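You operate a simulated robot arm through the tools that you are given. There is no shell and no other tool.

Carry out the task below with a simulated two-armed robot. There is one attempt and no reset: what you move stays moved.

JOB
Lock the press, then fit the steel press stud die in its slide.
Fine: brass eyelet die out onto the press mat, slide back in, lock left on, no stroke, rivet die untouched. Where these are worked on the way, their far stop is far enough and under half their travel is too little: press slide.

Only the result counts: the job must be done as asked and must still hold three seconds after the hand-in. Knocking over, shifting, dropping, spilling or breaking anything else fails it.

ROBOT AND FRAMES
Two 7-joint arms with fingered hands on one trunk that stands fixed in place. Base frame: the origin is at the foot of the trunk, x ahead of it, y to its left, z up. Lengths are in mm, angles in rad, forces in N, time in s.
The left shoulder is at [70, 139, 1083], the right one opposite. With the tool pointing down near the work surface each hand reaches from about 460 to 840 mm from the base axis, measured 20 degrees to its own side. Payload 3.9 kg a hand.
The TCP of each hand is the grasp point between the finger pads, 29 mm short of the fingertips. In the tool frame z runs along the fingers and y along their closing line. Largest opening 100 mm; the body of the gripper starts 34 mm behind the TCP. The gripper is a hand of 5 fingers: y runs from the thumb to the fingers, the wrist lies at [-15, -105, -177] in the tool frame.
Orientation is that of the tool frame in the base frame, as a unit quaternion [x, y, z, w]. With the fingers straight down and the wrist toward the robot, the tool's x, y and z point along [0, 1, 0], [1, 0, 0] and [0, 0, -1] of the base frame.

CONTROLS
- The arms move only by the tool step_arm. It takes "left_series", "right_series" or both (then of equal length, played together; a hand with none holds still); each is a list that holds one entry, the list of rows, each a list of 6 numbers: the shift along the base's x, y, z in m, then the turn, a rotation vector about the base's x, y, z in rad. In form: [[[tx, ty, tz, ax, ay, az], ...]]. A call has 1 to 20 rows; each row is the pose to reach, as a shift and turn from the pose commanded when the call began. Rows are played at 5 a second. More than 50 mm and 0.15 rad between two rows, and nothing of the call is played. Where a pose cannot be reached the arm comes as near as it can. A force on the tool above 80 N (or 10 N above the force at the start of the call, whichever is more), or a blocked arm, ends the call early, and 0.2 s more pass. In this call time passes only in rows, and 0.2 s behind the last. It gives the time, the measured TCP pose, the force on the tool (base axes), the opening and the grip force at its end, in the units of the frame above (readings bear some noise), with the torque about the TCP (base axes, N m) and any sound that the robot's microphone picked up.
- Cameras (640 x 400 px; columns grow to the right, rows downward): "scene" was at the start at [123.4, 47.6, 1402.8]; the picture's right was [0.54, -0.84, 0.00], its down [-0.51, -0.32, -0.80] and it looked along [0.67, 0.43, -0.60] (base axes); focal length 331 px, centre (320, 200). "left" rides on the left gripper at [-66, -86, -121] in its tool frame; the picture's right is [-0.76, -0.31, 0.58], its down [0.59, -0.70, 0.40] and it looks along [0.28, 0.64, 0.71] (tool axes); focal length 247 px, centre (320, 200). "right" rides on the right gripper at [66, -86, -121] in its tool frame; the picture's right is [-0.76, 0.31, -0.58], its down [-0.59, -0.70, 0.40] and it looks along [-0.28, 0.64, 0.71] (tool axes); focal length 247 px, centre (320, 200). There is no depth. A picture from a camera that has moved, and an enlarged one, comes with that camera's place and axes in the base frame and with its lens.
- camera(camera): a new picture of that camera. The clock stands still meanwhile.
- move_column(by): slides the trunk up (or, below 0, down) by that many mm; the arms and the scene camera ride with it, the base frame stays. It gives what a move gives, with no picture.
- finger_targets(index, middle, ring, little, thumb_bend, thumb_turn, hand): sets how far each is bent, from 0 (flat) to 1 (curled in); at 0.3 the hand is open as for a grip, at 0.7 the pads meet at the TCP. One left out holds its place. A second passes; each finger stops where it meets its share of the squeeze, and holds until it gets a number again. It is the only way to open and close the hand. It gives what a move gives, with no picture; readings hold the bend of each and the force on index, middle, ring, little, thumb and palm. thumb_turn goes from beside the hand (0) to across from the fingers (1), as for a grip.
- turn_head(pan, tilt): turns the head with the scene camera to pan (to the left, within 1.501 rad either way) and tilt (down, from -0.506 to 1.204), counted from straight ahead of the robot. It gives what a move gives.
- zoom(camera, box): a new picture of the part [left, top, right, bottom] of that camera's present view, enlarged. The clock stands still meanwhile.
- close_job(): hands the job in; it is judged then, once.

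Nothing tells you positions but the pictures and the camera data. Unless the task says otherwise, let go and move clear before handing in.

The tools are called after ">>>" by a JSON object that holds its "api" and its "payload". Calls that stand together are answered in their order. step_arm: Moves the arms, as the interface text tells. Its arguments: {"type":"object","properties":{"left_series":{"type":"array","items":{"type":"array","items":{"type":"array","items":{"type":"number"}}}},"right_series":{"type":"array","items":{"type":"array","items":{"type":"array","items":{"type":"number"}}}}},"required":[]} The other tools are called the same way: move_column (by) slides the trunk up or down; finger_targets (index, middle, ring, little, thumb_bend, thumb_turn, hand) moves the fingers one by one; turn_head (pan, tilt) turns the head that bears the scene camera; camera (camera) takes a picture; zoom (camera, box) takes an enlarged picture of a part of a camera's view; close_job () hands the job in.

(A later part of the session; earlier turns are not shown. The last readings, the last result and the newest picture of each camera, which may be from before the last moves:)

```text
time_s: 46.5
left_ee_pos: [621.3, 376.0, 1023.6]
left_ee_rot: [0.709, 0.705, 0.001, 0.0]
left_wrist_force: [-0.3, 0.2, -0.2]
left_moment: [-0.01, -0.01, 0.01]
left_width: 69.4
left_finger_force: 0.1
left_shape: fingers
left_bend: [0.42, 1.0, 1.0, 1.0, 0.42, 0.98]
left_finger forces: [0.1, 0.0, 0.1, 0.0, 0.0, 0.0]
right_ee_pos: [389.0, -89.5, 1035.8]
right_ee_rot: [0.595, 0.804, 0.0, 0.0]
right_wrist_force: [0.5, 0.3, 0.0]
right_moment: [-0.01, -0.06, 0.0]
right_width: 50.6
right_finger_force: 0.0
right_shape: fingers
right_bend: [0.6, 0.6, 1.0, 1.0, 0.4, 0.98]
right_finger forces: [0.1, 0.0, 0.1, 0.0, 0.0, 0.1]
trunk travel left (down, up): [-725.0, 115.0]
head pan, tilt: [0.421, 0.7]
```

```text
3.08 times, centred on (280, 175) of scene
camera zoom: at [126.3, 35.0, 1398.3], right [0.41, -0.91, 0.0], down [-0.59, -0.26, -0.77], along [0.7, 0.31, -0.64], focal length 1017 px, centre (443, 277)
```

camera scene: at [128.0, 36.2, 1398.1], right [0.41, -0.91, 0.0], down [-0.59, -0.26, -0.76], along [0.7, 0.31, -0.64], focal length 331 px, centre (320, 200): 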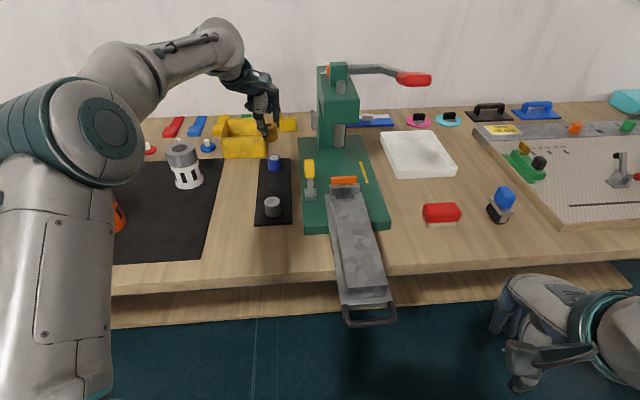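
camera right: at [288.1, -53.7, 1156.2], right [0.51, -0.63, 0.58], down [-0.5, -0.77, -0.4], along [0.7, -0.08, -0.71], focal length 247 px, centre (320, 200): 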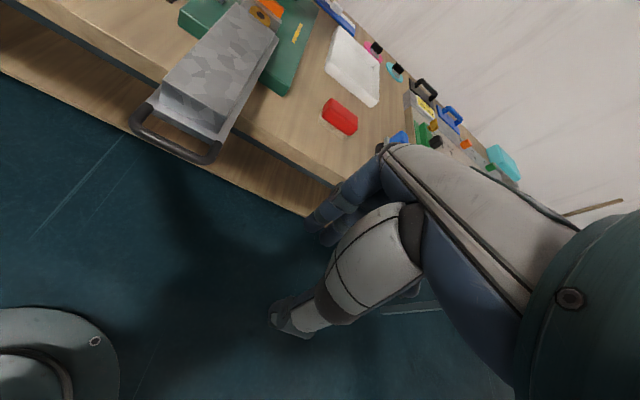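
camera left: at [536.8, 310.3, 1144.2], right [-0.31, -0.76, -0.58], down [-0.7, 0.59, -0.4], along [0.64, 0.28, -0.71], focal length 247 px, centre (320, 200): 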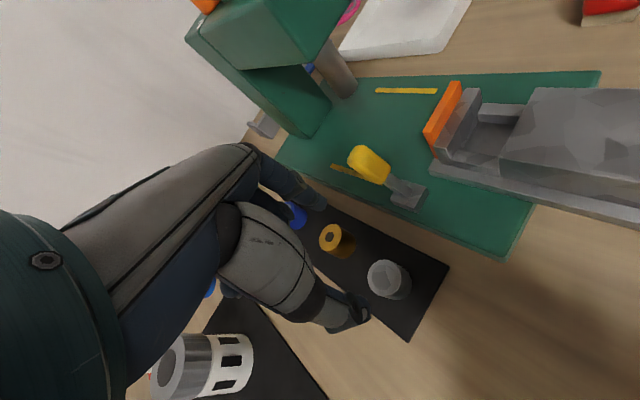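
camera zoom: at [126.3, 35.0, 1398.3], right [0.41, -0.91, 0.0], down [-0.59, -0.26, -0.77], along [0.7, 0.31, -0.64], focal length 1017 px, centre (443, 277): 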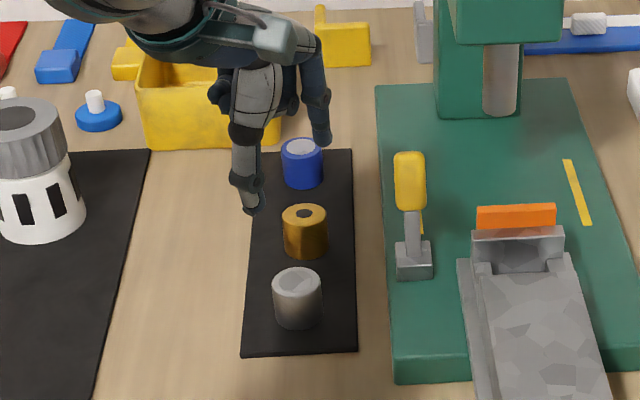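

All three dies are standing on the mat, and the slide pocket is empty. I'll zoom on the steel die and on the empty pocket from this position.

>>> {"api": "zoom", "payload": {"camera": "left", "box": [320, 230, 440, 330]}}

>>> {"api": "zoom", "payload": {"camera": "left", "box": [415, 70, 545, 180]}}

```text
4.00 times, centred on (380, 280) of left
camera zoom: at [536.8, 310.3, 1144.2], right [-0.31, -0.76, -0.58], down [-0.7, 0.59, -0.4], along [0.64, 0.28, -0.71], focal length 988 px, centre (80, -120)
```

zoom: 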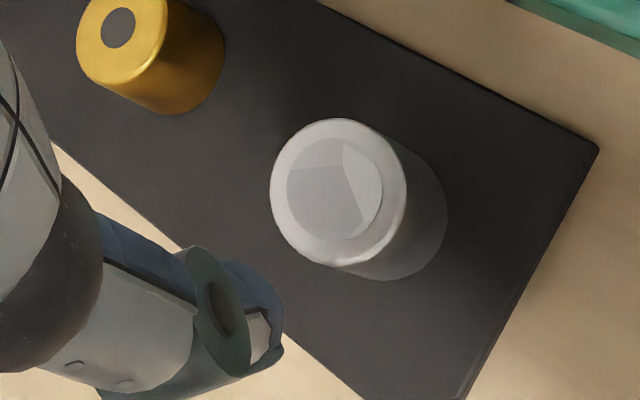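

```text
3.64 times, centred on (480, 125) of left
camera zoom: at [536.8, 310.3, 1144.2], right [-0.31, -0.76, -0.58], down [-0.7, 0.59, -0.4], along [0.64, 0.28, -0.71], focal length 898 px, centre (-262, 473)
```

zoom: 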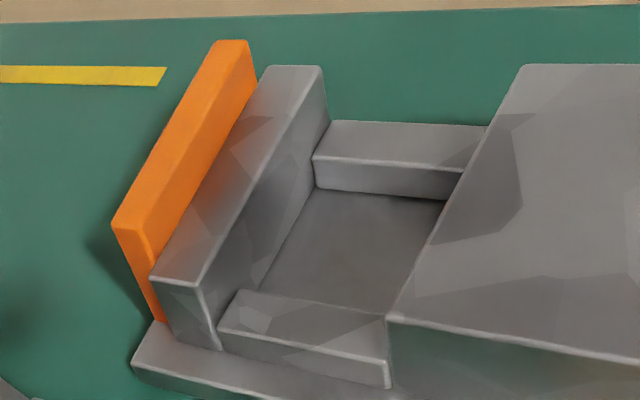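

The pocket is empty and its floor clear. The steel die is the same size and nearly centred under the hand. I'll shift a few millimetres to centre it between thumb and index and lower.

>>> {"api": "step_arm", "payload": {"left_series": [[[-0.002, 0.005, -0.035, 0, 0, 0], [-0.002, 0.005, -0.07, 0, 0, 0], [-0.002, 0.005, -0.095, 0, 0, 0], [-0.002, 0.005, -0.11, 0, 0, 0], [-0.002, 0.005, -0.117, 0, 0, 0]]]}}

>>> {"api": "zoom", "payload": {"camera": "left", "box": [220, 160, 420, 340]}}

>>> {"api": "zoom", "payload": {"camera": "scene", "box": [240, 130, 310, 240]}}

```text
time_s: 47.7
left_ee_pos: [620.2, 381.3, 905.0]
left_ee_rot: [0.709, 0.705, 0.0, 0.001]
left_wrist_force: [-0.3, 0.6, 0.8]
left_moment: [0.01, -0.01, 0.0]
left_width: 69.6
left_finger_force: 0.1
left_shape: fingers
left_bend: [0.42, 1.0, 1.0, 1.0, 0.42, 0.98]
left_finger forces: [0.0, 0.1, 0.0, 0.0, 0.0, 0.0]
right_ee_pos: [389.5, -88.5, 1035.9]
right_ee_rot: [0.595, 0.804, 0.0, 0.0]
right_wrist_force: [0.2, 0.0, -0.5]
right_moment: [0.0, 0.03, 0.01]
right_width: 50.8
right_finger_force: 0.1
right_shape: fingers
right_bend: [0.6, 0.6, 1.0, 1.0, 0.4, 0.98]
right_finger forces: [0.0, 0.0, 0.1, 0.1, 0.0, 0.1]
trunk travel left (down, up): [-725.0, 115.0]
head pan, tilt: [0.421, 0.7]
```

```text
2.22 times, centred on (320, 250) of left
camera zoom: at [536.6, 315.3, 1027.3], right [-0.31, -0.76, -0.58], down [-0.7, 0.59, -0.4], along [0.64, 0.28, -0.71], focal length 549 px, centre (320, 89)
```

zoom: 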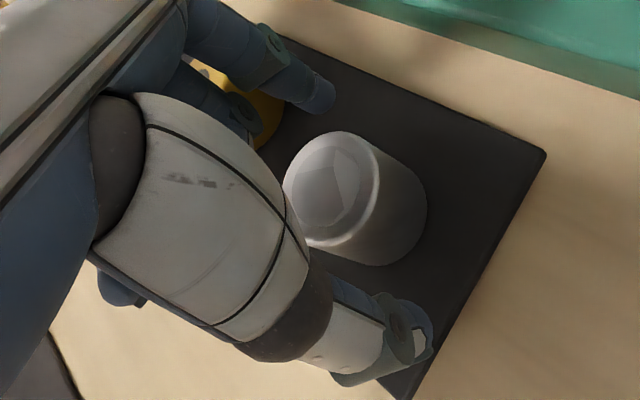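

```text
3.64 times, centred on (275, 185) of scene
camera zoom: at [127.6, 35.7, 1398.2], right [0.41, -0.91, 0.0], down [-0.59, -0.26, -0.76], along [0.7, 0.31, -0.64], focal length 1202 px, centre (484, 254)
```

zoom: 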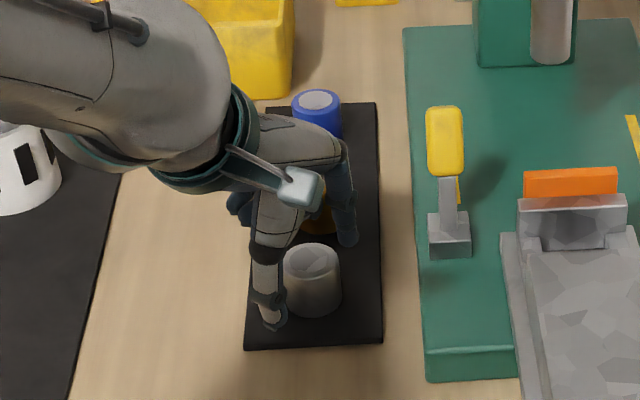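

The steel die is between thumb and index but slightly toward the thumb. I'll shift back 6 mm to centre it, then close in two stages.

>>> {"api": "step_arm", "payload": {"left_series": [[[-0.003, 0, 0, 0, 0, 0], [-0.006, 0, 0.0005, 0, 0, 0]]]}}

>>> {"api": "finger_targets", "payload": {"hand": "left", "index": 0.66, "thumb_bend": 0.66}}

>>> {"api": "finger_targets", "payload": {"hand": "left", "index": 0.75, "thumb_bend": 0.72}}

>>> {"api": "zoom", "payload": {"camera": "left", "box": [220, 160, 420, 340]}}

>>> {"api": "zoom", "payload": {"camera": "scene", "box": [240, 130, 310, 240]}}

```text
time_s: 48.3
left_ee_pos: [616.7, 380.4, 905.8]
left_ee_rot: [0.709, 0.705, 0.0, 0.0]
left_wrist_force: [0.3, -0.3, -0.1]
left_moment: [0.0, -0.04, 0.01]
left_width: 69.4
left_finger_force: 0.1
left_shape: fingers
left_bend: [0.42, 1.0, 1.0, 1.0, 0.42, 0.98]
left_finger forces: [0.1, 0.0, 0.0, 0.1, 0.0, 0.1]
right_ee_pos: [390.7, -88.9, 1036.1]
right_ee_rot: [0.595, 0.804, 0.0, 0.001]
right_wrist_force: [0.9, -0.1, -0.1]
right_moment: [-0.03, -0.02, 0.0]
right_width: 50.7
right_finger_force: 0.1
right_shape: fingers
right_bend: [0.6, 0.6, 1.0, 1.0, 0.4, 0.98]
right_finger forces: [0.1, 0.0, 0.1, 0.0, 0.0, 0.0]
trunk travel left (down, up): [-725.0, 115.0]
head pan, tilt: [0.421, 0.7]
```

```text
time_s: 49.3
left_ee_pos: [614.6, 379.8, 905.4]
left_ee_rot: [0.709, 0.705, 0.0, 0.0]
left_wrist_force: [2.3, -1.0, 2.7]
left_moment: [-0.04, -0.05, -0.02]
left_width: 30.7
left_finger_force: 6.6
left_shape: fingers
left_bend: [0.58, 1.0, 1.0, 1.0, 0.61, 0.97]
left_finger forces: [8.3, 0.0, 0.1, 0.0, 4.8, 0.1]
right_ee_pos: [389.9, -89.5, 1035.7]
right_ee_rot: [0.595, 0.804, 0.0, 0.0]
right_wrist_force: [0.1, -0.2, -0.2]
right_moment: [-0.02, -0.04, -0.03]
right_width: 50.9
right_finger_force: 0.0
right_shape: fingers
right_bend: [0.6, 0.6, 1.0, 1.0, 0.4, 0.98]
right_finger forces: [0.0, 0.0, 0.0, 0.0, 0.0, 0.1]
trunk travel left (down, up): [-725.0, 115.0]
head pan, tilt: [0.421, 0.7]
```

```text
time_s: 50.3
left_ee_pos: [615.3, 380.4, 905.3]
left_ee_rot: [0.709, 0.706, 0.0, 0.0]
left_wrist_force: [0.0, -0.1, 1.0]
left_moment: [0.01, -0.01, 0.02]
left_width: 29.9
left_finger_force: 8.1
left_shape: fingers
left_bend: [0.57, 1.0, 1.0, 1.0, 0.65, 0.97]
left_finger forces: [9.2, 0.0, 0.0, 0.0, 8.2, 0.0]
right_ee_pos: [389.6, -88.6, 1034.5]
right_ee_rot: [0.595, 0.804, 0.001, 0.0]
right_wrist_force: [-0.8, -0.5, 1.0]
right_moment: [0.03, 0.0, -0.01]
right_width: 50.9
right_finger_force: 0.1
right_shape: fingers
right_bend: [0.6, 0.6, 1.0, 1.0, 0.4, 0.98]
right_finger forces: [0.0, 0.0, 0.1, 0.1, 0.0, 0.0]
trunk travel left (down, up): [-725.0, 115.0]
head pan, tilt: [0.421, 0.7]
```

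```text
2.22 times, centred on (320, 250) of left
camera zoom: at [530.4, 315.1, 1027.7], right [-0.31, -0.76, -0.58], down [-0.7, 0.59, -0.4], along [0.64, 0.28, -0.71], focal length 549 px, centre (320, 89)
```

zoom: 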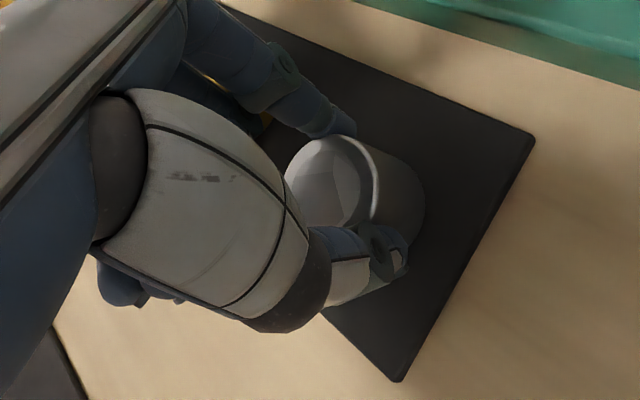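

```text
3.64 times, centred on (275, 185) of scene
camera zoom: at [127.6, 35.5, 1398.2], right [0.41, -0.91, 0.0], down [-0.59, -0.26, -0.76], along [0.7, 0.31, -0.64], focal length 1202 px, centre (484, 254)
```

zoom: 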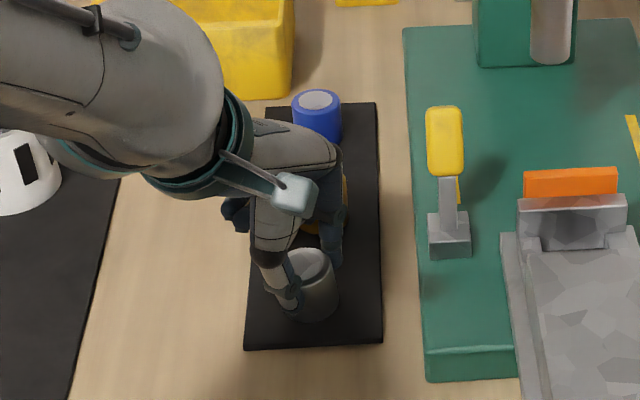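

The steel die is held at about 9 N. I'll lift it gently and check that nothing else moves.

>>> {"api": "step_arm", "payload": {"left_series": [[[0, 0, 0.01, 0, 0, 0], [0, 0, 0.03, 0, 0, 0], [0, 0, 0.06, 0, 0, 0]]]}}

>>> {"api": "zoom", "payload": {"camera": "left", "box": [220, 160, 420, 340]}}

>>> {"api": "zoom", "payload": {"camera": "scene", "box": [240, 110, 310, 220]}}

```text
time_s: 51.1
left_ee_pos: [615.0, 380.7, 966.4]
left_ee_rot: [0.709, 0.705, 0.0, -0.001]
left_wrist_force: [0.5, -0.1, -1.3]
left_moment: [-0.01, 0.0, 0.01]
left_width: 29.6
left_finger_force: 7.9
left_shape: fingers
left_bend: [0.57, 1.0, 1.0, 1.0, 0.64, 0.97]
left_finger forces: [8.3, 0.1, 0.0, 0.1, 8.0, 0.0]
right_ee_pos: [388.9, -88.8, 1036.3]
right_ee_rot: [0.595, 0.804, -0.001, 0.0]
right_wrist_force: [0.1, -0.5, 0.9]
right_moment: [-0.02, 0.01, -0.06]
right_width: 50.7
right_finger_force: 0.0
right_shape: fingers
right_bend: [0.6, 0.6, 1.0, 1.0, 0.4, 0.98]
right_finger forces: [0.1, 0.0, 0.0, 0.1, 0.1, 0.0]
trunk travel left (down, up): [-725.0, 115.0]
head pan, tilt: [0.421, 0.7]
```

```text
2.22 times, centred on (320, 250) of left
camera zoom: at [531.0, 315.4, 1088.0], right [-0.31, -0.75, -0.58], down [-0.7, 0.59, -0.4], along [0.64, 0.28, -0.71], focal length 549 px, centre (320, 89)
```

zoom: 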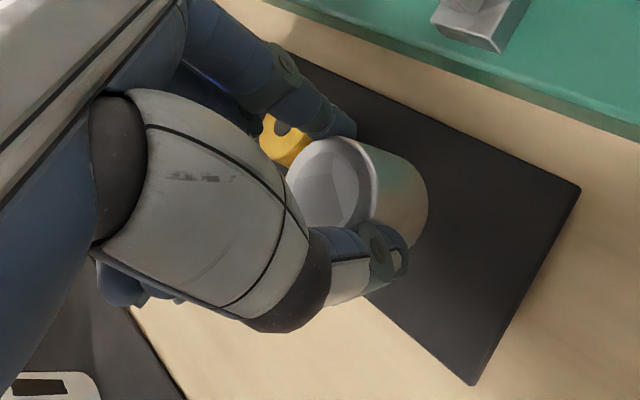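

```text
3.64 times, centred on (275, 165) of scene
camera zoom: at [127.1, 35.3, 1398.2], right [0.41, -0.91, 0.0], down [-0.59, -0.26, -0.77], along [0.7, 0.31, -0.64], focal length 1202 px, centre (484, 327)
```

zoom: 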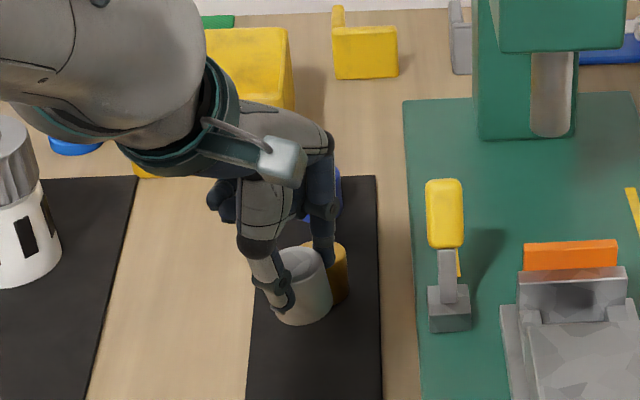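

The steel die is securely held, and the brass and blue dies haven't moved. I'll raise it over the lever and carry it above the pocket, turning the hand back across the slide.

>>> {"api": "step_arm", "payload": {"left_series": [[[0, 0, 0.045, 0, 0, 0], [0, 0, 0.09, 0, 0, 0], [0.008, -0.02, 0.09, 0, 0, -0.13], [0.016, -0.041, 0.09, 0, 0, -0.265], [0.024, -0.061, 0.09, 0, 0, -0.4], [0.032, -0.082, 0.09, 0, 0, -0.535], [0.04, -0.102, 0.09, 0, 0, -0.67], [0.048, -0.122, 0.09, 0, 0, -0.805], [0.056, -0.143, 0.09, 0, 0, -0.94], [0.064, -0.162, 0.085, 0, 0, -1.07]]]}}

>>> {"api": "camera", "payload": {"camera": "left"}}

>>> {"api": "zoom", "payload": {"camera": "left", "box": [260, 160, 460, 360]}}

>>> {"api": "zoom", "payload": {"camera": "scene", "box": [290, 90, 400, 220]}}

```text
time_s: 53.3
left_ee_pos: [677.9, 218.7, 1049.1]
left_ee_rot: [0.97, 0.244, -0.002, -0.001]
left_wrist_force: [0.2, 0.1, -1.8]
left_moment: [0.03, 0.0, -0.02]
left_width: 29.4
left_finger_force: 7.8
left_shape: fingers
left_bend: [0.57, 1.0, 1.0, 1.0, 0.65, 0.97]
left_finger forces: [8.0, 0.1, 0.0, 0.0, 7.7, 0.0]
right_ee_pos: [391.5, -89.9, 1035.2]
right_ee_rot: [0.595, 0.803, 0.0, -0.001]
right_wrist_force: [-0.3, 0.0, 0.0]
right_moment: [0.02, 0.0, 0.03]
right_width: 50.5
right_finger_force: 0.0
right_shape: fingers
right_bend: [0.6, 0.6, 1.0, 1.0, 0.4, 0.98]
right_finger forces: [0.1, 0.0, 0.1, 0.0, 0.0, 0.0]
trunk travel left (down, up): [-725.0, 115.0]
head pan, tilt: [0.421, 0.7]
```

```text
taken
camera left: at [582.1, 261.9, 1171.3], right [-0.81, -0.09, -0.58], down [0.19, 0.9, -0.4], along [0.55, -0.43, -0.71], focal length 247 px, centre (320, 200)
```

left: 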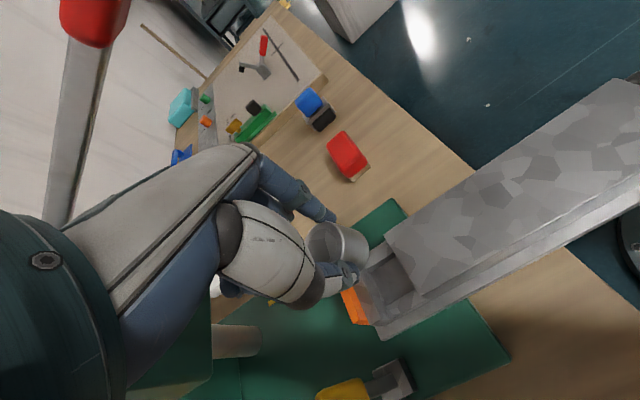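

```text
2.00 times, centred on (360, 260) of left
camera zoom: at [582.1, 261.9, 1171.3], right [-0.81, -0.09, -0.58], down [0.19, 0.9, -0.4], along [0.55, -0.43, -0.71], focal length 494 px, centre (240, 80)
```

zoom: 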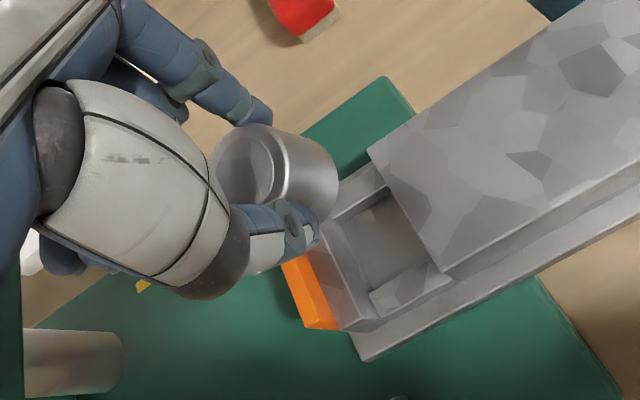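

```text
3.08 times, centred on (345, 155) of scene
camera zoom: at [129.4, 35.1, 1398.0], right [0.41, -0.91, 0.0], down [-0.59, -0.26, -0.76], along [0.7, 0.31, -0.65], focal length 1017 px, centre (243, 338)
```

zoom: 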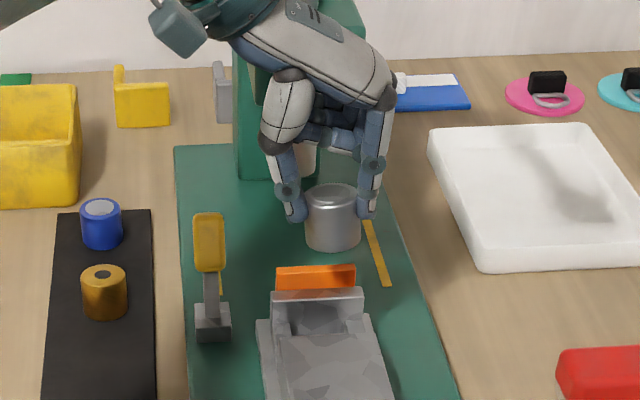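

The steel die hangs above the pocket. The fit has only about 4 mm of play each way, so I'll measure the die against the pocket from several views before going down.

>>> {"api": "zoom", "payload": {"camera": "left", "box": [300, 200, 420, 300]}}

>>> {"api": "zoom", "payload": {"camera": "scene", "box": [325, 135, 375, 205]}}

>>> {"api": "zoom", "payload": {"camera": "right", "box": [180, 0, 340, 100]}}

```text
4.00 times, centred on (360, 250) of left
camera zoom: at [582.1, 261.9, 1171.3], right [-0.81, -0.09, -0.58], down [0.19, 0.9, -0.4], along [0.55, -0.43, -0.71], focal length 988 px, centre (160, 0)
```

zoom: 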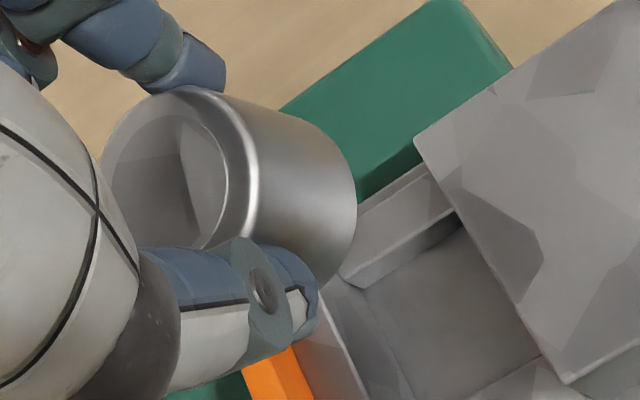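

```text
5.71 times, centred on (350, 170) of scene
camera zoom: at [129.4, 35.1, 1398.0], right [0.41, -0.91, 0.0], down [-0.59, -0.26, -0.76], along [0.7, 0.31, -0.65], focal length 1889 px, centre (149, 371)
```

zoom: 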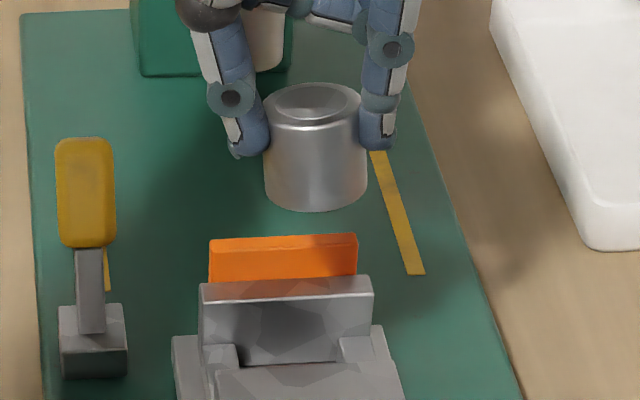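

```text
4.00 times, centred on (260, 50) of right
camera zoom: at [290.8, -51.8, 1155.7], right [0.52, -0.63, 0.58], down [-0.5, -0.77, -0.4], along [0.7, -0.08, -0.71], focal length 988 px, centre (560, 800)
```

zoom: 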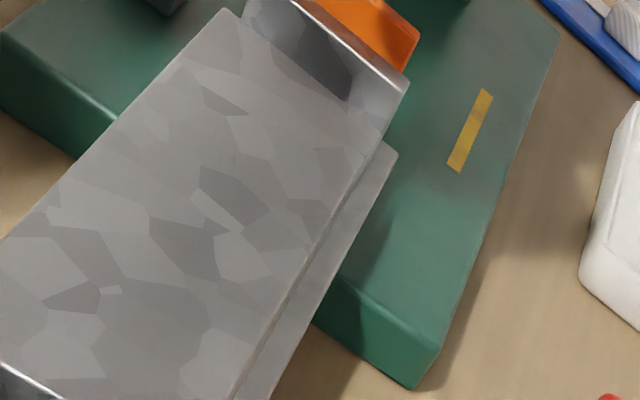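

The die needs to move about 3.6 mm forward and 3 mm right to be centred over the pocket. I'll make that correction and lower until its bottom is just above the block, then check again.

>>> {"api": "step_arm", "payload": {"left_series": [[[0.0025, -0.0006, -0.02, 0, 0, 0], [0.005, -0.0012, -0.045, 0, 0, 0], [0.005, -0.0012, -0.06, 0, 0, 0]]]}}

>>> {"api": "zoom", "payload": {"camera": "left", "box": [280, 190, 420, 310]}}

>>> {"api": "zoom", "payload": {"camera": "scene", "box": [325, 135, 375, 205]}}

>>> {"api": "zoom", "payload": {"camera": "right", "box": [220, 0, 300, 50]}}

```text
time_s: 54.1
left_ee_pos: [683.7, 218.8, 990.4]
left_ee_rot: [0.969, 0.246, 0.0, 0.001]
left_wrist_force: [-0.1, 0.0, -2.6]
left_moment: [-0.02, 0.02, -0.03]
left_width: 29.7
left_finger_force: 7.8
left_shape: fingers
left_bend: [0.57, 1.0, 1.0, 1.0, 0.65, 0.97]
left_finger forces: [7.8, 0.0, 0.0, 0.1, 7.6, 0.0]
right_ee_pos: [391.3, -87.8, 1034.9]
right_ee_rot: [0.594, 0.804, 0.0, 0.0]
right_wrist_force: [0.6, -0.9, -0.3]
right_moment: [0.02, 0.02, 0.04]
right_width: 50.9
right_finger_force: 0.0
right_shape: fingers
right_bend: [0.6, 0.6, 1.0, 1.0, 0.4, 0.98]
right_finger forces: [0.0, 0.0, 0.0, 0.1, 0.0, 0.0]
trunk travel left (down, up): [-725.0, 115.0]
head pan, tilt: [0.421, 0.7]
```

```text
3.33 times, centred on (350, 250) of left
camera zoom: at [586.5, 262.0, 1112.0], right [-0.81, -0.09, -0.58], down [0.18, 0.9, -0.4], along [0.55, -0.43, -0.71], focal length 823 px, centre (220, 33)
```

zoom: 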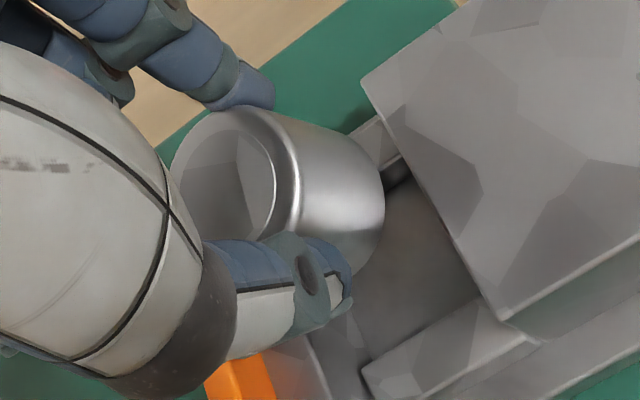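

```text
5.71 times, centred on (350, 170) of scene
camera zoom: at [127.9, 36.0, 1398.1], right [0.41, -0.91, 0.0], down [-0.59, -0.26, -0.76], along [0.7, 0.31, -0.64], focal length 1889 px, centre (149, 371)
```

zoom: 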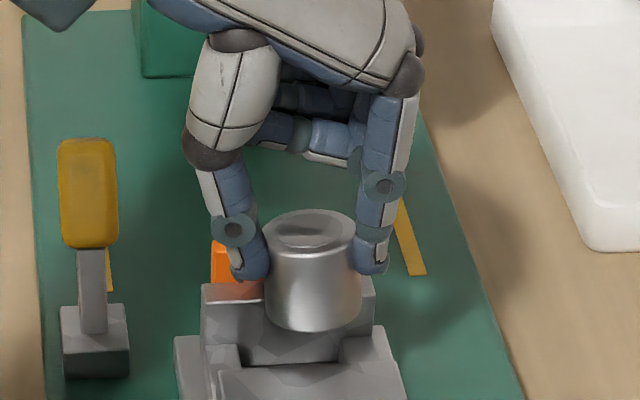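

```text
8.00 times, centred on (260, 25) of right
camera zoom: at [289.5, -51.1, 1156.1], right [0.52, -0.63, 0.58], down [-0.5, -0.77, -0.4], along [0.7, -0.08, -0.71], focal length 1976 px, centre (800, 1600)
```

zoom: 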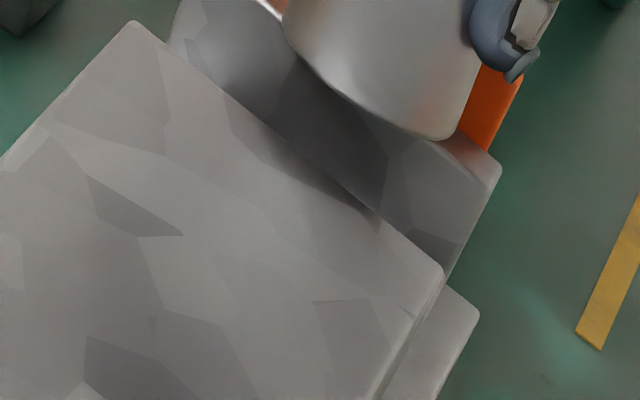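

The die looks tilted a few degrees about the slide axis. I'll zoom in to measure the tilt and offset before going lower.

>>> {"api": "zoom", "payload": {"camera": "scene", "box": [336, 165, 366, 203]}}

```text
10.53 times, centred on (351, 184) of scene
camera zoom: at [127.9, 36.0, 1398.1], right [0.41, -0.91, 0.0], down [-0.59, -0.26, -0.76], along [0.7, 0.31, -0.64], focal length 3480 px, centre (-6, 368)
```

zoom: 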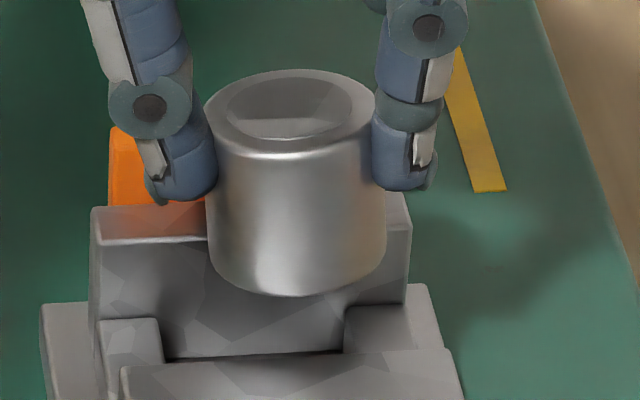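

The die is tilted about 5.5°, with its bottom leaning right. I'll rotate the hand by that amount about the slide axis, which also centres the die's bottom, and re-check.

>>> {"api": "step_arm", "payload": {"left_series": [[[0, 0, 0, 0.04, 0.022, 0], [0, 0, 0, 0.079, 0.043, 0], [0, 0, -0.003, 0.079, 0.043, 0]]]}}

>>> {"api": "zoom", "payload": {"camera": "scene", "box": [336, 165, 366, 203]}}

>>> {"api": "zoom", "payload": {"camera": "left", "box": [280, 190, 420, 310]}}

```text
time_s: 54.9
left_ee_pos: [683.5, 218.0, 988.1]
left_ee_rot: [0.968, 0.245, -0.012, -0.044]
left_wrist_force: [0.2, 0.2, -2.0]
left_moment: [-0.01, 0.0, -0.03]
left_width: 29.7
left_finger_force: 8.2
left_shape: fingers
left_bend: [0.57, 1.0, 1.0, 1.0, 0.65, 0.97]
left_finger forces: [7.8, 0.1, 0.0, 0.1, 7.5, 0.1]
right_ee_pos: [391.8, -88.1, 1035.1]
right_ee_rot: [0.595, 0.804, 0.0, 0.0]
right_wrist_force: [0.1, -0.6, -0.3]
right_moment: [0.03, 0.0, 0.05]
right_width: 50.5
right_finger_force: 0.0
right_shape: fingers
right_bend: [0.6, 0.6, 1.0, 1.0, 0.4, 0.98]
right_finger forces: [0.0, 0.1, 0.1, 0.0, 0.0, 0.1]
trunk travel left (down, up): [-725.0, 115.0]
head pan, tilt: [0.421, 0.7]
```

```text
10.53 times, centred on (351, 184) of scene
camera zoom: at [127.9, 36.1, 1398.1], right [0.41, -0.91, 0.0], down [-0.59, -0.26, -0.76], along [0.7, 0.31, -0.64], focal length 3480 px, centre (-6, 368)
```

zoom: 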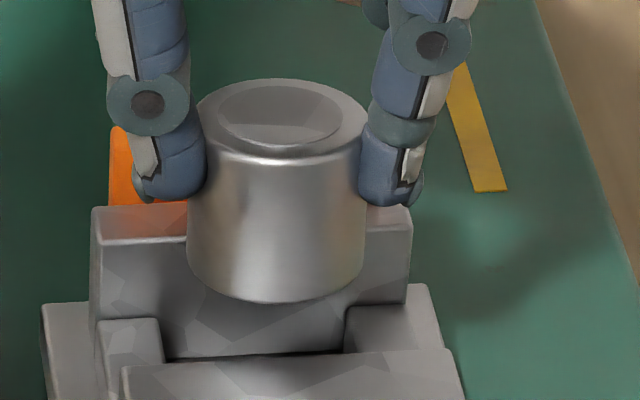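

```text
3.33 times, centred on (350, 250) of left
camera zoom: at [592.6, 252.8, 1116.7], right [-0.84, -0.05, -0.55], down [0.17, 0.93, -0.33], along [0.52, -0.37, -0.77], focal length 823 px, centre (220, 33)
```

zoom: 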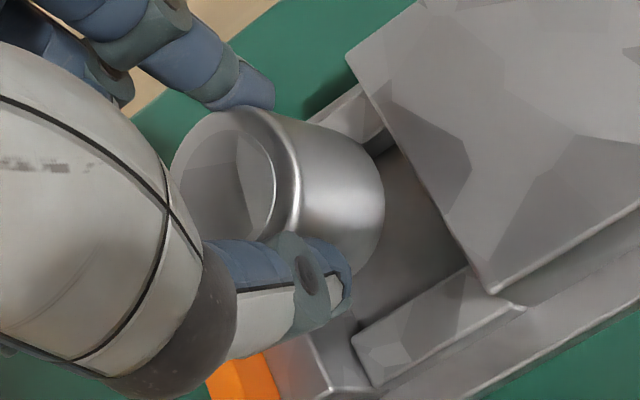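

The die is upright now and its bottom lines up with the pocket in both directions. I'll lower it between the block and the wall and watch the forces.

>>> {"api": "step_arm", "payload": {"left_series": [[[0, 0, -0.008, 0, 0, 0], [0, 0, -0.016, 0, 0, 0], [0, 0, -0.023, 0, 0, 0], [0, 0, -0.028, 0, 0, 0]]]}}

>>> {"api": "zoom", "payload": {"camera": "scene", "box": [336, 165, 366, 203]}}

>>> {"api": "zoom", "payload": {"camera": "left", "box": [280, 190, 420, 310]}}

```text
time_s: 55.9
left_ee_pos: [684.1, 216.3, 959.9]
left_ee_rot: [0.968, 0.245, -0.011, -0.045]
left_wrist_force: [-2.0, -0.8, -0.7]
left_moment: [-0.04, 0.06, 0.0]
left_width: 29.4
left_finger_force: 8.4
left_shape: fingers
left_bend: [0.57, 1.0, 1.0, 1.0, 0.65, 0.97]
left_finger forces: [8.9, 0.0, 0.0, 0.0, 8.1, 0.1]
right_ee_pos: [389.1, -89.0, 1035.0]
right_ee_rot: [0.595, 0.804, 0.0, 0.0]
right_wrist_force: [0.3, 0.0, 0.6]
right_moment: [0.03, -0.06, -0.04]
right_width: 50.3
right_finger_force: 0.0
right_shape: fingers
right_bend: [0.6, 0.6, 1.0, 1.0, 0.4, 0.98]
right_finger forces: [0.1, 0.0, 0.0, 0.0, 0.1, 0.1]
trunk travel left (down, up): [-725.0, 115.0]
head pan, tilt: [0.421, 0.7]
```

```text
10.53 times, centred on (351, 184) of scene
camera zoom: at [127.1, 35.4, 1398.2], right [0.41, -0.91, 0.0], down [-0.59, -0.26, -0.77], along [0.7, 0.31, -0.64], focal length 3480 px, centre (-6, 368)
```

zoom: 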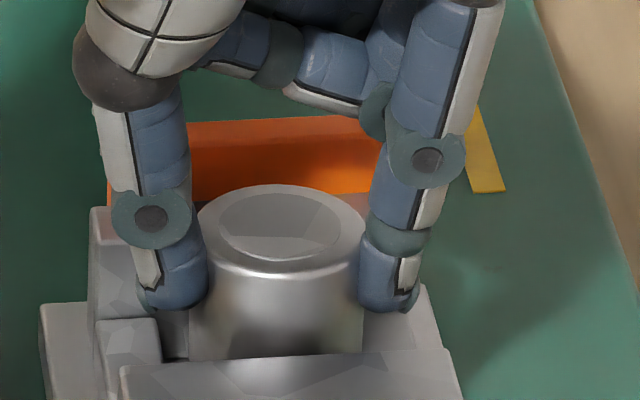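

```text
3.33 times, centred on (350, 250) of left
camera zoom: at [592.6, 251.0, 1089.1], right [-0.84, -0.04, -0.55], down [0.17, 0.93, -0.33], along [0.52, -0.37, -0.77], focal length 823 px, centre (220, 33)
```

zoom: 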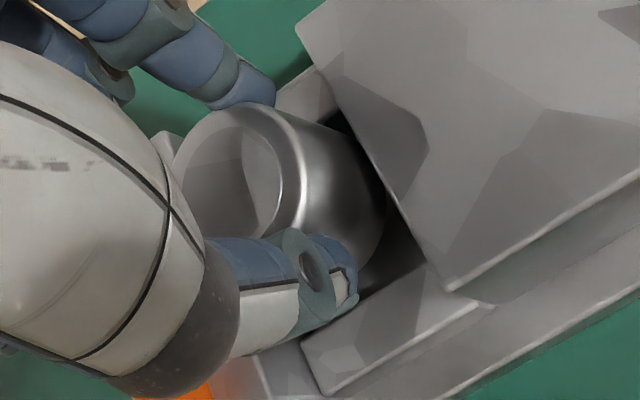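

A small force pushes back toward the robot, so the die is just brushing the far wall while there's a visible gap at the block. I'll shift 3 mm toward the block and continue down.

>>> {"api": "step_arm", "payload": {"left_series": [[[-0.0015, -0.0008, 0, 0, 0, 0], [-0.003, -0.0015, 0, 0, 0, 0], [-0.003, -0.0015, -0.004, 0, 0, 0]]]}}

>>> {"api": "zoom", "payload": {"camera": "left", "box": [280, 190, 420, 310]}}

```text
time_s: 56.7
left_ee_pos: [681.7, 215.9, 955.7]
left_ee_rot: [0.969, 0.245, -0.011, -0.043]
left_wrist_force: [-0.2, 0.8, -1.5]
left_moment: [0.0, 0.0, -0.01]
left_width: 29.4
left_finger_force: 7.4
left_shape: fingers
left_bend: [0.57, 1.0, 1.0, 1.0, 0.65, 0.97]
left_finger forces: [7.8, 0.1, 0.1, 0.1, 7.5, 0.0]
right_ee_pos: [391.1, -88.5, 1035.6]
right_ee_rot: [0.595, 0.804, 0.0, 0.0]
right_wrist_force: [0.1, -0.2, 1.1]
right_moment: [0.01, 0.01, 0.01]
right_width: 50.8
right_finger_force: 0.0
right_shape: fingers
right_bend: [0.6, 0.6, 1.0, 1.0, 0.4, 0.98]
right_finger forces: [0.1, 0.0, 0.0, 0.0, 0.0, 0.0]
trunk travel left (down, up): [-725.0, 115.0]
head pan, tilt: [0.421, 0.7]
```

```text
3.33 times, centred on (350, 250) of left
camera zoom: at [590.3, 250.6, 1085.1], right [-0.84, -0.05, -0.55], down [0.17, 0.93, -0.33], along [0.52, -0.37, -0.77], focal length 823 px, centre (220, 33)
```

zoom: 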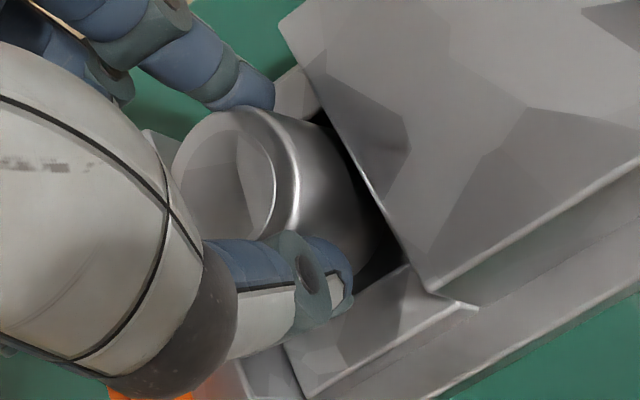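

The side force is gone, with only the die's weight left. I'll continue down in small steps until it touches the pocket floor.

>>> {"api": "step_arm", "payload": {"left_series": [[[0, 0, -0.003, 0, 0, 0], [0, 0, -0.006, 0, 0, 0], [0, 0, -0.008, 0, 0, 0]]]}}

>>> {"api": "zoom", "payload": {"camera": "scene", "box": [336, 165, 366, 203]}}

```text
time_s: 57.5
left_ee_pos: [681.9, 217.0, 948.1]
left_ee_rot: [0.968, 0.245, -0.011, -0.044]
left_wrist_force: [0.0, -0.5, -2.1]
left_moment: [-0.01, 0.01, -0.03]
left_width: 29.1
left_finger_force: 7.7
left_shape: fingers
left_bend: [0.57, 1.0, 1.0, 1.0, 0.65, 0.97]
left_finger forces: [7.9, 0.0, 0.1, 0.0, 7.5, 0.0]
right_ee_pos: [389.3, -87.6, 1036.3]
right_ee_rot: [0.595, 0.804, 0.0, 0.0]
right_wrist_force: [0.2, -0.2, -0.2]
right_moment: [0.01, 0.04, -0.03]
right_width: 50.8
right_finger_force: 0.1
right_shape: fingers
right_bend: [0.6, 0.6, 1.0, 1.0, 0.4, 0.98]
right_finger forces: [0.1, 0.0, 0.0, 0.0, 0.0, 0.0]
trunk travel left (down, up): [-725.0, 115.0]
head pan, tilt: [0.421, 0.7]
```

```text
10.53 times, centred on (351, 184) of scene
camera zoom: at [128.0, 35.8, 1398.1], right [0.41, -0.91, 0.0], down [-0.59, -0.26, -0.76], along [0.7, 0.31, -0.64], focal length 3480 px, centre (-6, 368)
```

zoom: 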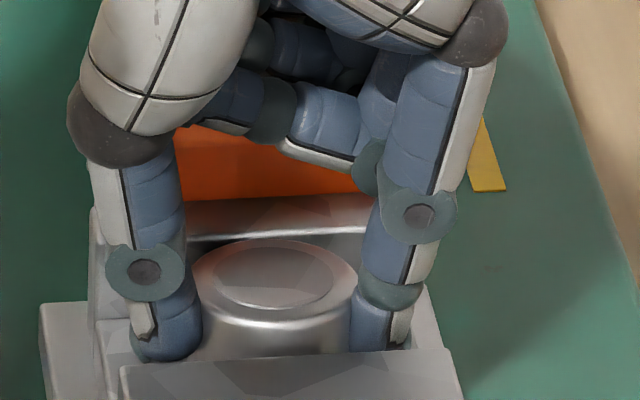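

>>> {"api": "step_arm", "payload": {"left_series": [[[0, 0, -0.002, 0, 0, 0], [0, 0, -0.004, 0, 0, 0]]]}}

```text
time_s: 58.1
left_ee_pos: [680.5, 216.1, 944.3]
left_ee_rot: [0.969, 0.245, -0.011, -0.044]
left_wrist_force: [-0.3, 0.3, 0.6]
left_moment: [-0.01, 0.02, -0.02]
left_width: 29.3
left_finger_force: 8.0
left_shape: fingers
left_bend: [0.57, 1.0, 1.0, 1.0, 0.65, 0.97]
left_finger forces: [8.2, 0.1, 0.0, 0.0, 7.5, 0.0]
right_ee_pos: [390.7, -88.3, 1035.0]
right_ee_rot: [0.595, 0.804, 0.0, 0.0]
right_wrist_force: [-0.3, 0.0, 0.9]
right_moment: [-0.01, -0.01, 0.02]
right_width: 50.8
right_finger_force: 0.0
right_shape: fingers
right_bend: [0.6, 0.6, 1.0, 1.0, 0.4, 0.98]
right_finger forces: [0.1, 0.1, 0.0, 0.0, 0.0, 0.0]
trunk travel left (down, up): [-725.0, 115.0]
head pan, tilt: [0.421, 0.7]
```

The force is changing sign right at the expected height, so the die is touching the floor. I'll go one more millimetre to confirm, then release.

>>> {"api": "step_arm", "payload": {"left_series": [[[0, 0, -0.001, 0, 0, 0], [0, 0, -0.0015, 0, 0, 0]]]}}

>>> {"api": "zoom", "payload": {"camera": "left", "box": [280, 190, 420, 310]}}

```text
time_s: 58.7
left_ee_pos: [679.6, 216.9, 943.0]
left_ee_rot: [0.969, 0.244, -0.009, -0.043]
left_wrist_force: [-0.9, -0.2, 4.2]
left_moment: [-0.01, 0.02, 0.0]
left_width: 29.2
left_finger_force: 8.3
left_shape: fingers
left_bend: [0.57, 1.0, 1.0, 1.0, 0.65, 0.97]
left_finger forces: [9.0, 0.0, 0.0, 0.1, 8.1, 0.0]
right_ee_pos: [390.3, -88.5, 1036.6]
right_ee_rot: [0.595, 0.804, 0.0, 0.0]
right_wrist_force: [0.2, -1.0, -0.1]
right_moment: [0.0, -0.04, 0.0]
right_width: 50.9
right_finger_force: 0.1
right_shape: fingers
right_bend: [0.6, 0.6, 1.0, 1.0, 0.4, 0.98]
right_finger forces: [0.0, 0.0, 0.1, 0.1, 0.0, 0.0]
trunk travel left (down, up): [-725.0, 115.0]
head pan, tilt: [0.421, 0.7]
```

```text
3.33 times, centred on (350, 250) of left
camera zoom: at [588.7, 250.8, 1073.0], right [-0.83, -0.05, -0.55], down [0.17, 0.93, -0.33], along [0.52, -0.37, -0.77], focal length 823 px, centre (220, 33)
```

zoom: 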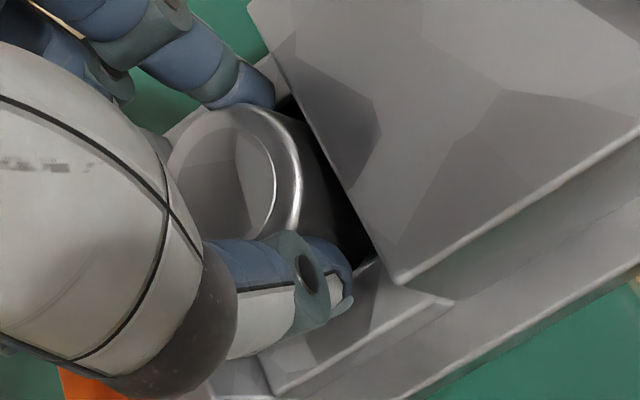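

The die is seated, with the floor pushing back at 4 N at the predicted height. I'll release it.

>>> {"api": "finger_targets", "payload": {"hand": "left", "index": 0.42, "thumb_bend": 0.42}}

>>> {"api": "zoom", "payload": {"camera": "left", "box": [280, 190, 420, 310]}}

>>> {"api": "zoom", "payload": {"camera": "scene", "box": [330, 165, 372, 210]}}

```text
time_s: 59.7
left_ee_pos: [680.3, 218.3, 942.9]
left_ee_rot: [0.968, 0.246, -0.011, -0.043]
left_wrist_force: [0.8, 0.4, 0.0]
left_moment: [0.0, 0.02, 0.02]
left_width: 69.6
left_finger_force: 0.0
left_shape: fingers
left_bend: [0.42, 1.0, 1.0, 1.0, 0.42, 0.97]
left_finger forces: [0.0, 0.0, 0.1, 0.0, 0.1, 0.0]
right_ee_pos: [390.1, -88.4, 1034.5]
right_ee_rot: [0.595, 0.804, 0.0, 0.001]
right_wrist_force: [-0.2, -0.9, -0.3]
right_moment: [0.0, -0.01, 0.01]
right_width: 50.7
right_finger_force: 0.1
right_shape: fingers
right_bend: [0.6, 0.6, 1.0, 1.0, 0.4, 0.98]
right_finger forces: [0.0, 0.1, 0.1, 0.0, 0.0, 0.0]
trunk travel left (down, up): [-725.0, 115.0]
head pan, tilt: [0.421, 0.7]
```

```text
3.33 times, centred on (350, 250) of left
camera zoom: at [589.1, 251.2, 1072.0], right [-0.84, -0.05, -0.55], down [0.17, 0.93, -0.33], along [0.52, -0.37, -0.77], focal length 823 px, centre (220, 33)
```

zoom: 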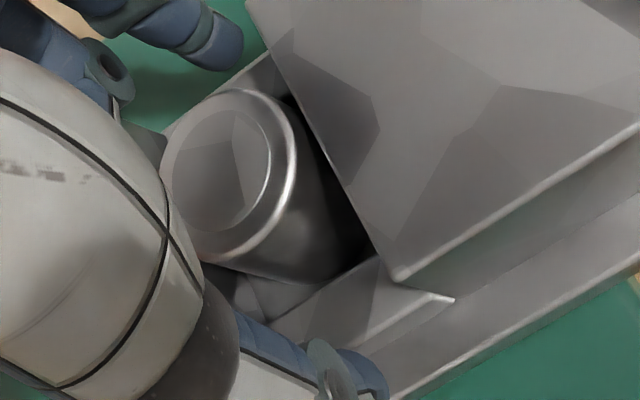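

```text
8.89 times, centred on (351, 188) of scene
camera zoom: at [127.4, 35.6, 1398.2], right [0.41, -0.91, 0.0], down [-0.59, -0.26, -0.77], along [0.7, 0.31, -0.64], focal length 2938 px, centre (44, 311)
```

zoom: 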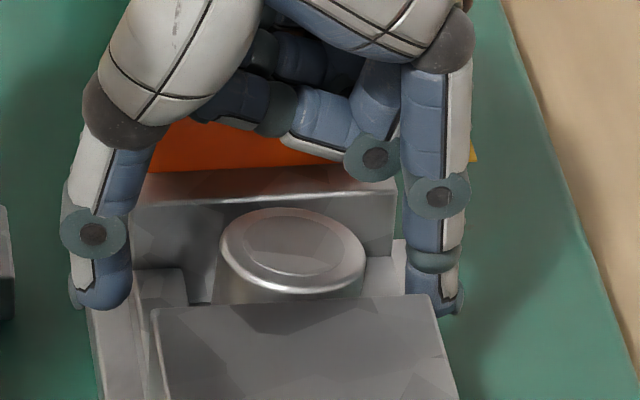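

The die is released. I'll lift straight up and inspect whether it sits flat.

>>> {"api": "step_arm", "payload": {"left_series": [[[0, 0, 0.02, 0, 0, 0], [0, 0, 0.05, 0, 0, 0], [0, 0, 0.085, 0, 0, 0], [0, 0, 0.11, -0.04, -0.022, 0], [-0.02, 0.03, 0.125, -0.079, -0.043, 0], [-0.04, 0.06, 0.13, -0.079, -0.043, 0]]]}}

>>> {"api": "zoom", "payload": {"camera": "left", "box": [340, 180, 470, 290]}}

>>> {"api": "zoom", "payload": {"camera": "scene", "box": [326, 170, 374, 206]}}

>>> {"api": "zoom", "payload": {"camera": "right", "box": [220, 0, 300, 50]}}

```text
time_s: 61.1
left_ee_pos: [641.0, 276.6, 1071.1]
left_ee_rot: [0.97, 0.245, 0.0, 0.0]
left_wrist_force: [0.0, 0.2, -0.1]
left_moment: [-0.01, -0.01, 0.04]
left_width: 69.5
left_finger_force: 0.0
left_shape: fingers
left_bend: [0.42, 1.0, 1.0, 1.0, 0.42, 0.98]
left_finger forces: [0.0, 0.0, 0.0, 0.1, 0.1, 0.0]
right_ee_pos: [388.8, -88.1, 1035.4]
right_ee_rot: [0.595, 0.804, 0.001, 0.0]
right_wrist_force: [-0.1, -0.2, -0.7]
right_moment: [-0.02, 0.01, 0.0]
right_width: 50.5
right_finger_force: 0.1
right_shape: fingers
right_bend: [0.6, 0.6, 1.0, 1.0, 0.4, 0.98]
right_finger forces: [0.0, 0.0, 0.0, 0.0, 0.0, 0.0]
trunk travel left (down, up): [-725.0, 115.0]
head pan, tilt: [0.421, 0.7]
```

```text
3.64 times, centred on (405, 235) of left
camera zoom: at [543.4, 320.3, 1193.2], right [-0.81, -0.09, -0.58], down [0.18, 0.9, -0.4], along [0.56, -0.43, -0.71], focal length 898 px, centre (11, 73)
```

zoom: 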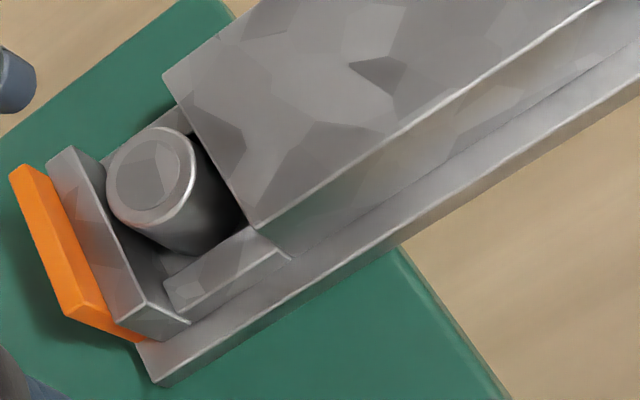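

```text
11.11 times, centred on (350, 188) of scene
camera zoom: at [126.6, 36.4, 1398.2], right [0.41, -0.91, 0.0], down [-0.59, -0.26, -0.77], along [0.7, 0.31, -0.64], focal length 3673 px, centre (-13, 333)
```

zoom: 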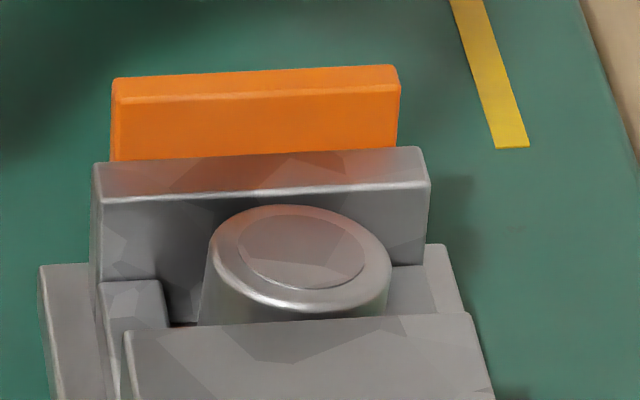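

```text
8.00 times, centred on (260, 25) of right
camera zoom: at [288.4, -50.8, 1156.4], right [0.51, -0.63, 0.58], down [-0.5, -0.77, -0.4], along [0.7, -0.08, -0.71], focal length 1976 px, centre (800, 1600)
```

zoom: 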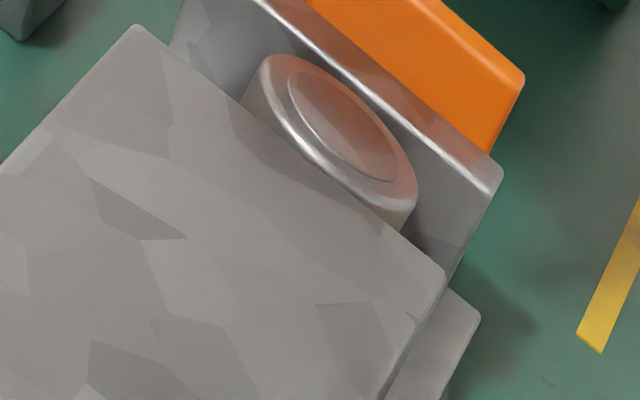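

The die is in the pocket but I want to be sure it isn't tilted or wedged. I'll zoom in harder from two cameras.

>>> {"api": "zoom", "payload": {"camera": "scene", "box": [340, 182, 364, 200]}}

>>> {"api": "zoom", "payload": {"camera": "left", "box": [360, 205, 420, 255]}}

```text
16.00 times, centred on (352, 191) of scene
camera zoom: at [126.6, 36.4, 1398.2], right [0.41, -0.91, 0.0], down [-0.59, -0.26, -0.77], along [0.7, 0.31, -0.64], focal length 5289 px, centre (-192, 344)
```

zoom: 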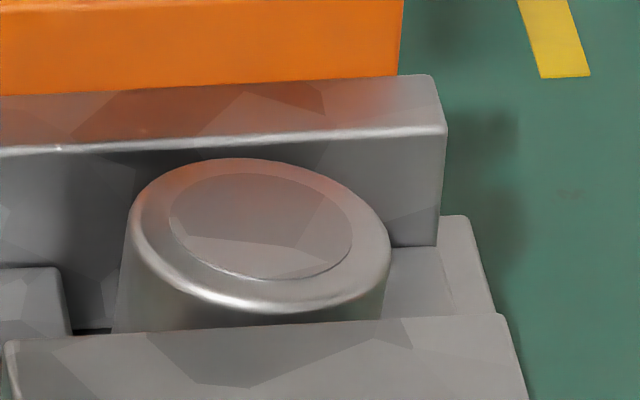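

```text
8.00 times, centred on (390, 230) of left
camera zoom: at [543.4, 320.3, 1193.2], right [-0.81, -0.09, -0.58], down [0.18, 0.9, -0.4], along [0.56, -0.43, -0.71], focal length 1976 px, centre (-240, -40)
```

zoom: 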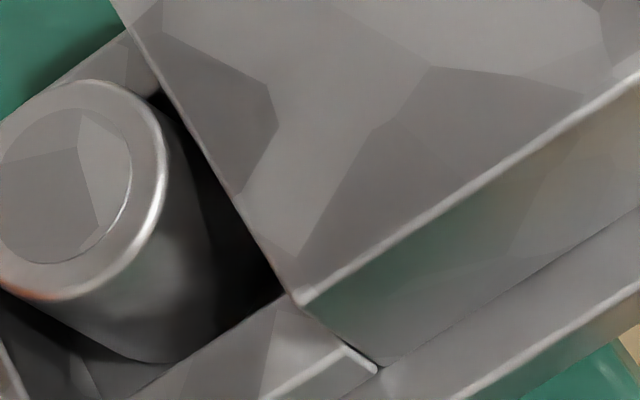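

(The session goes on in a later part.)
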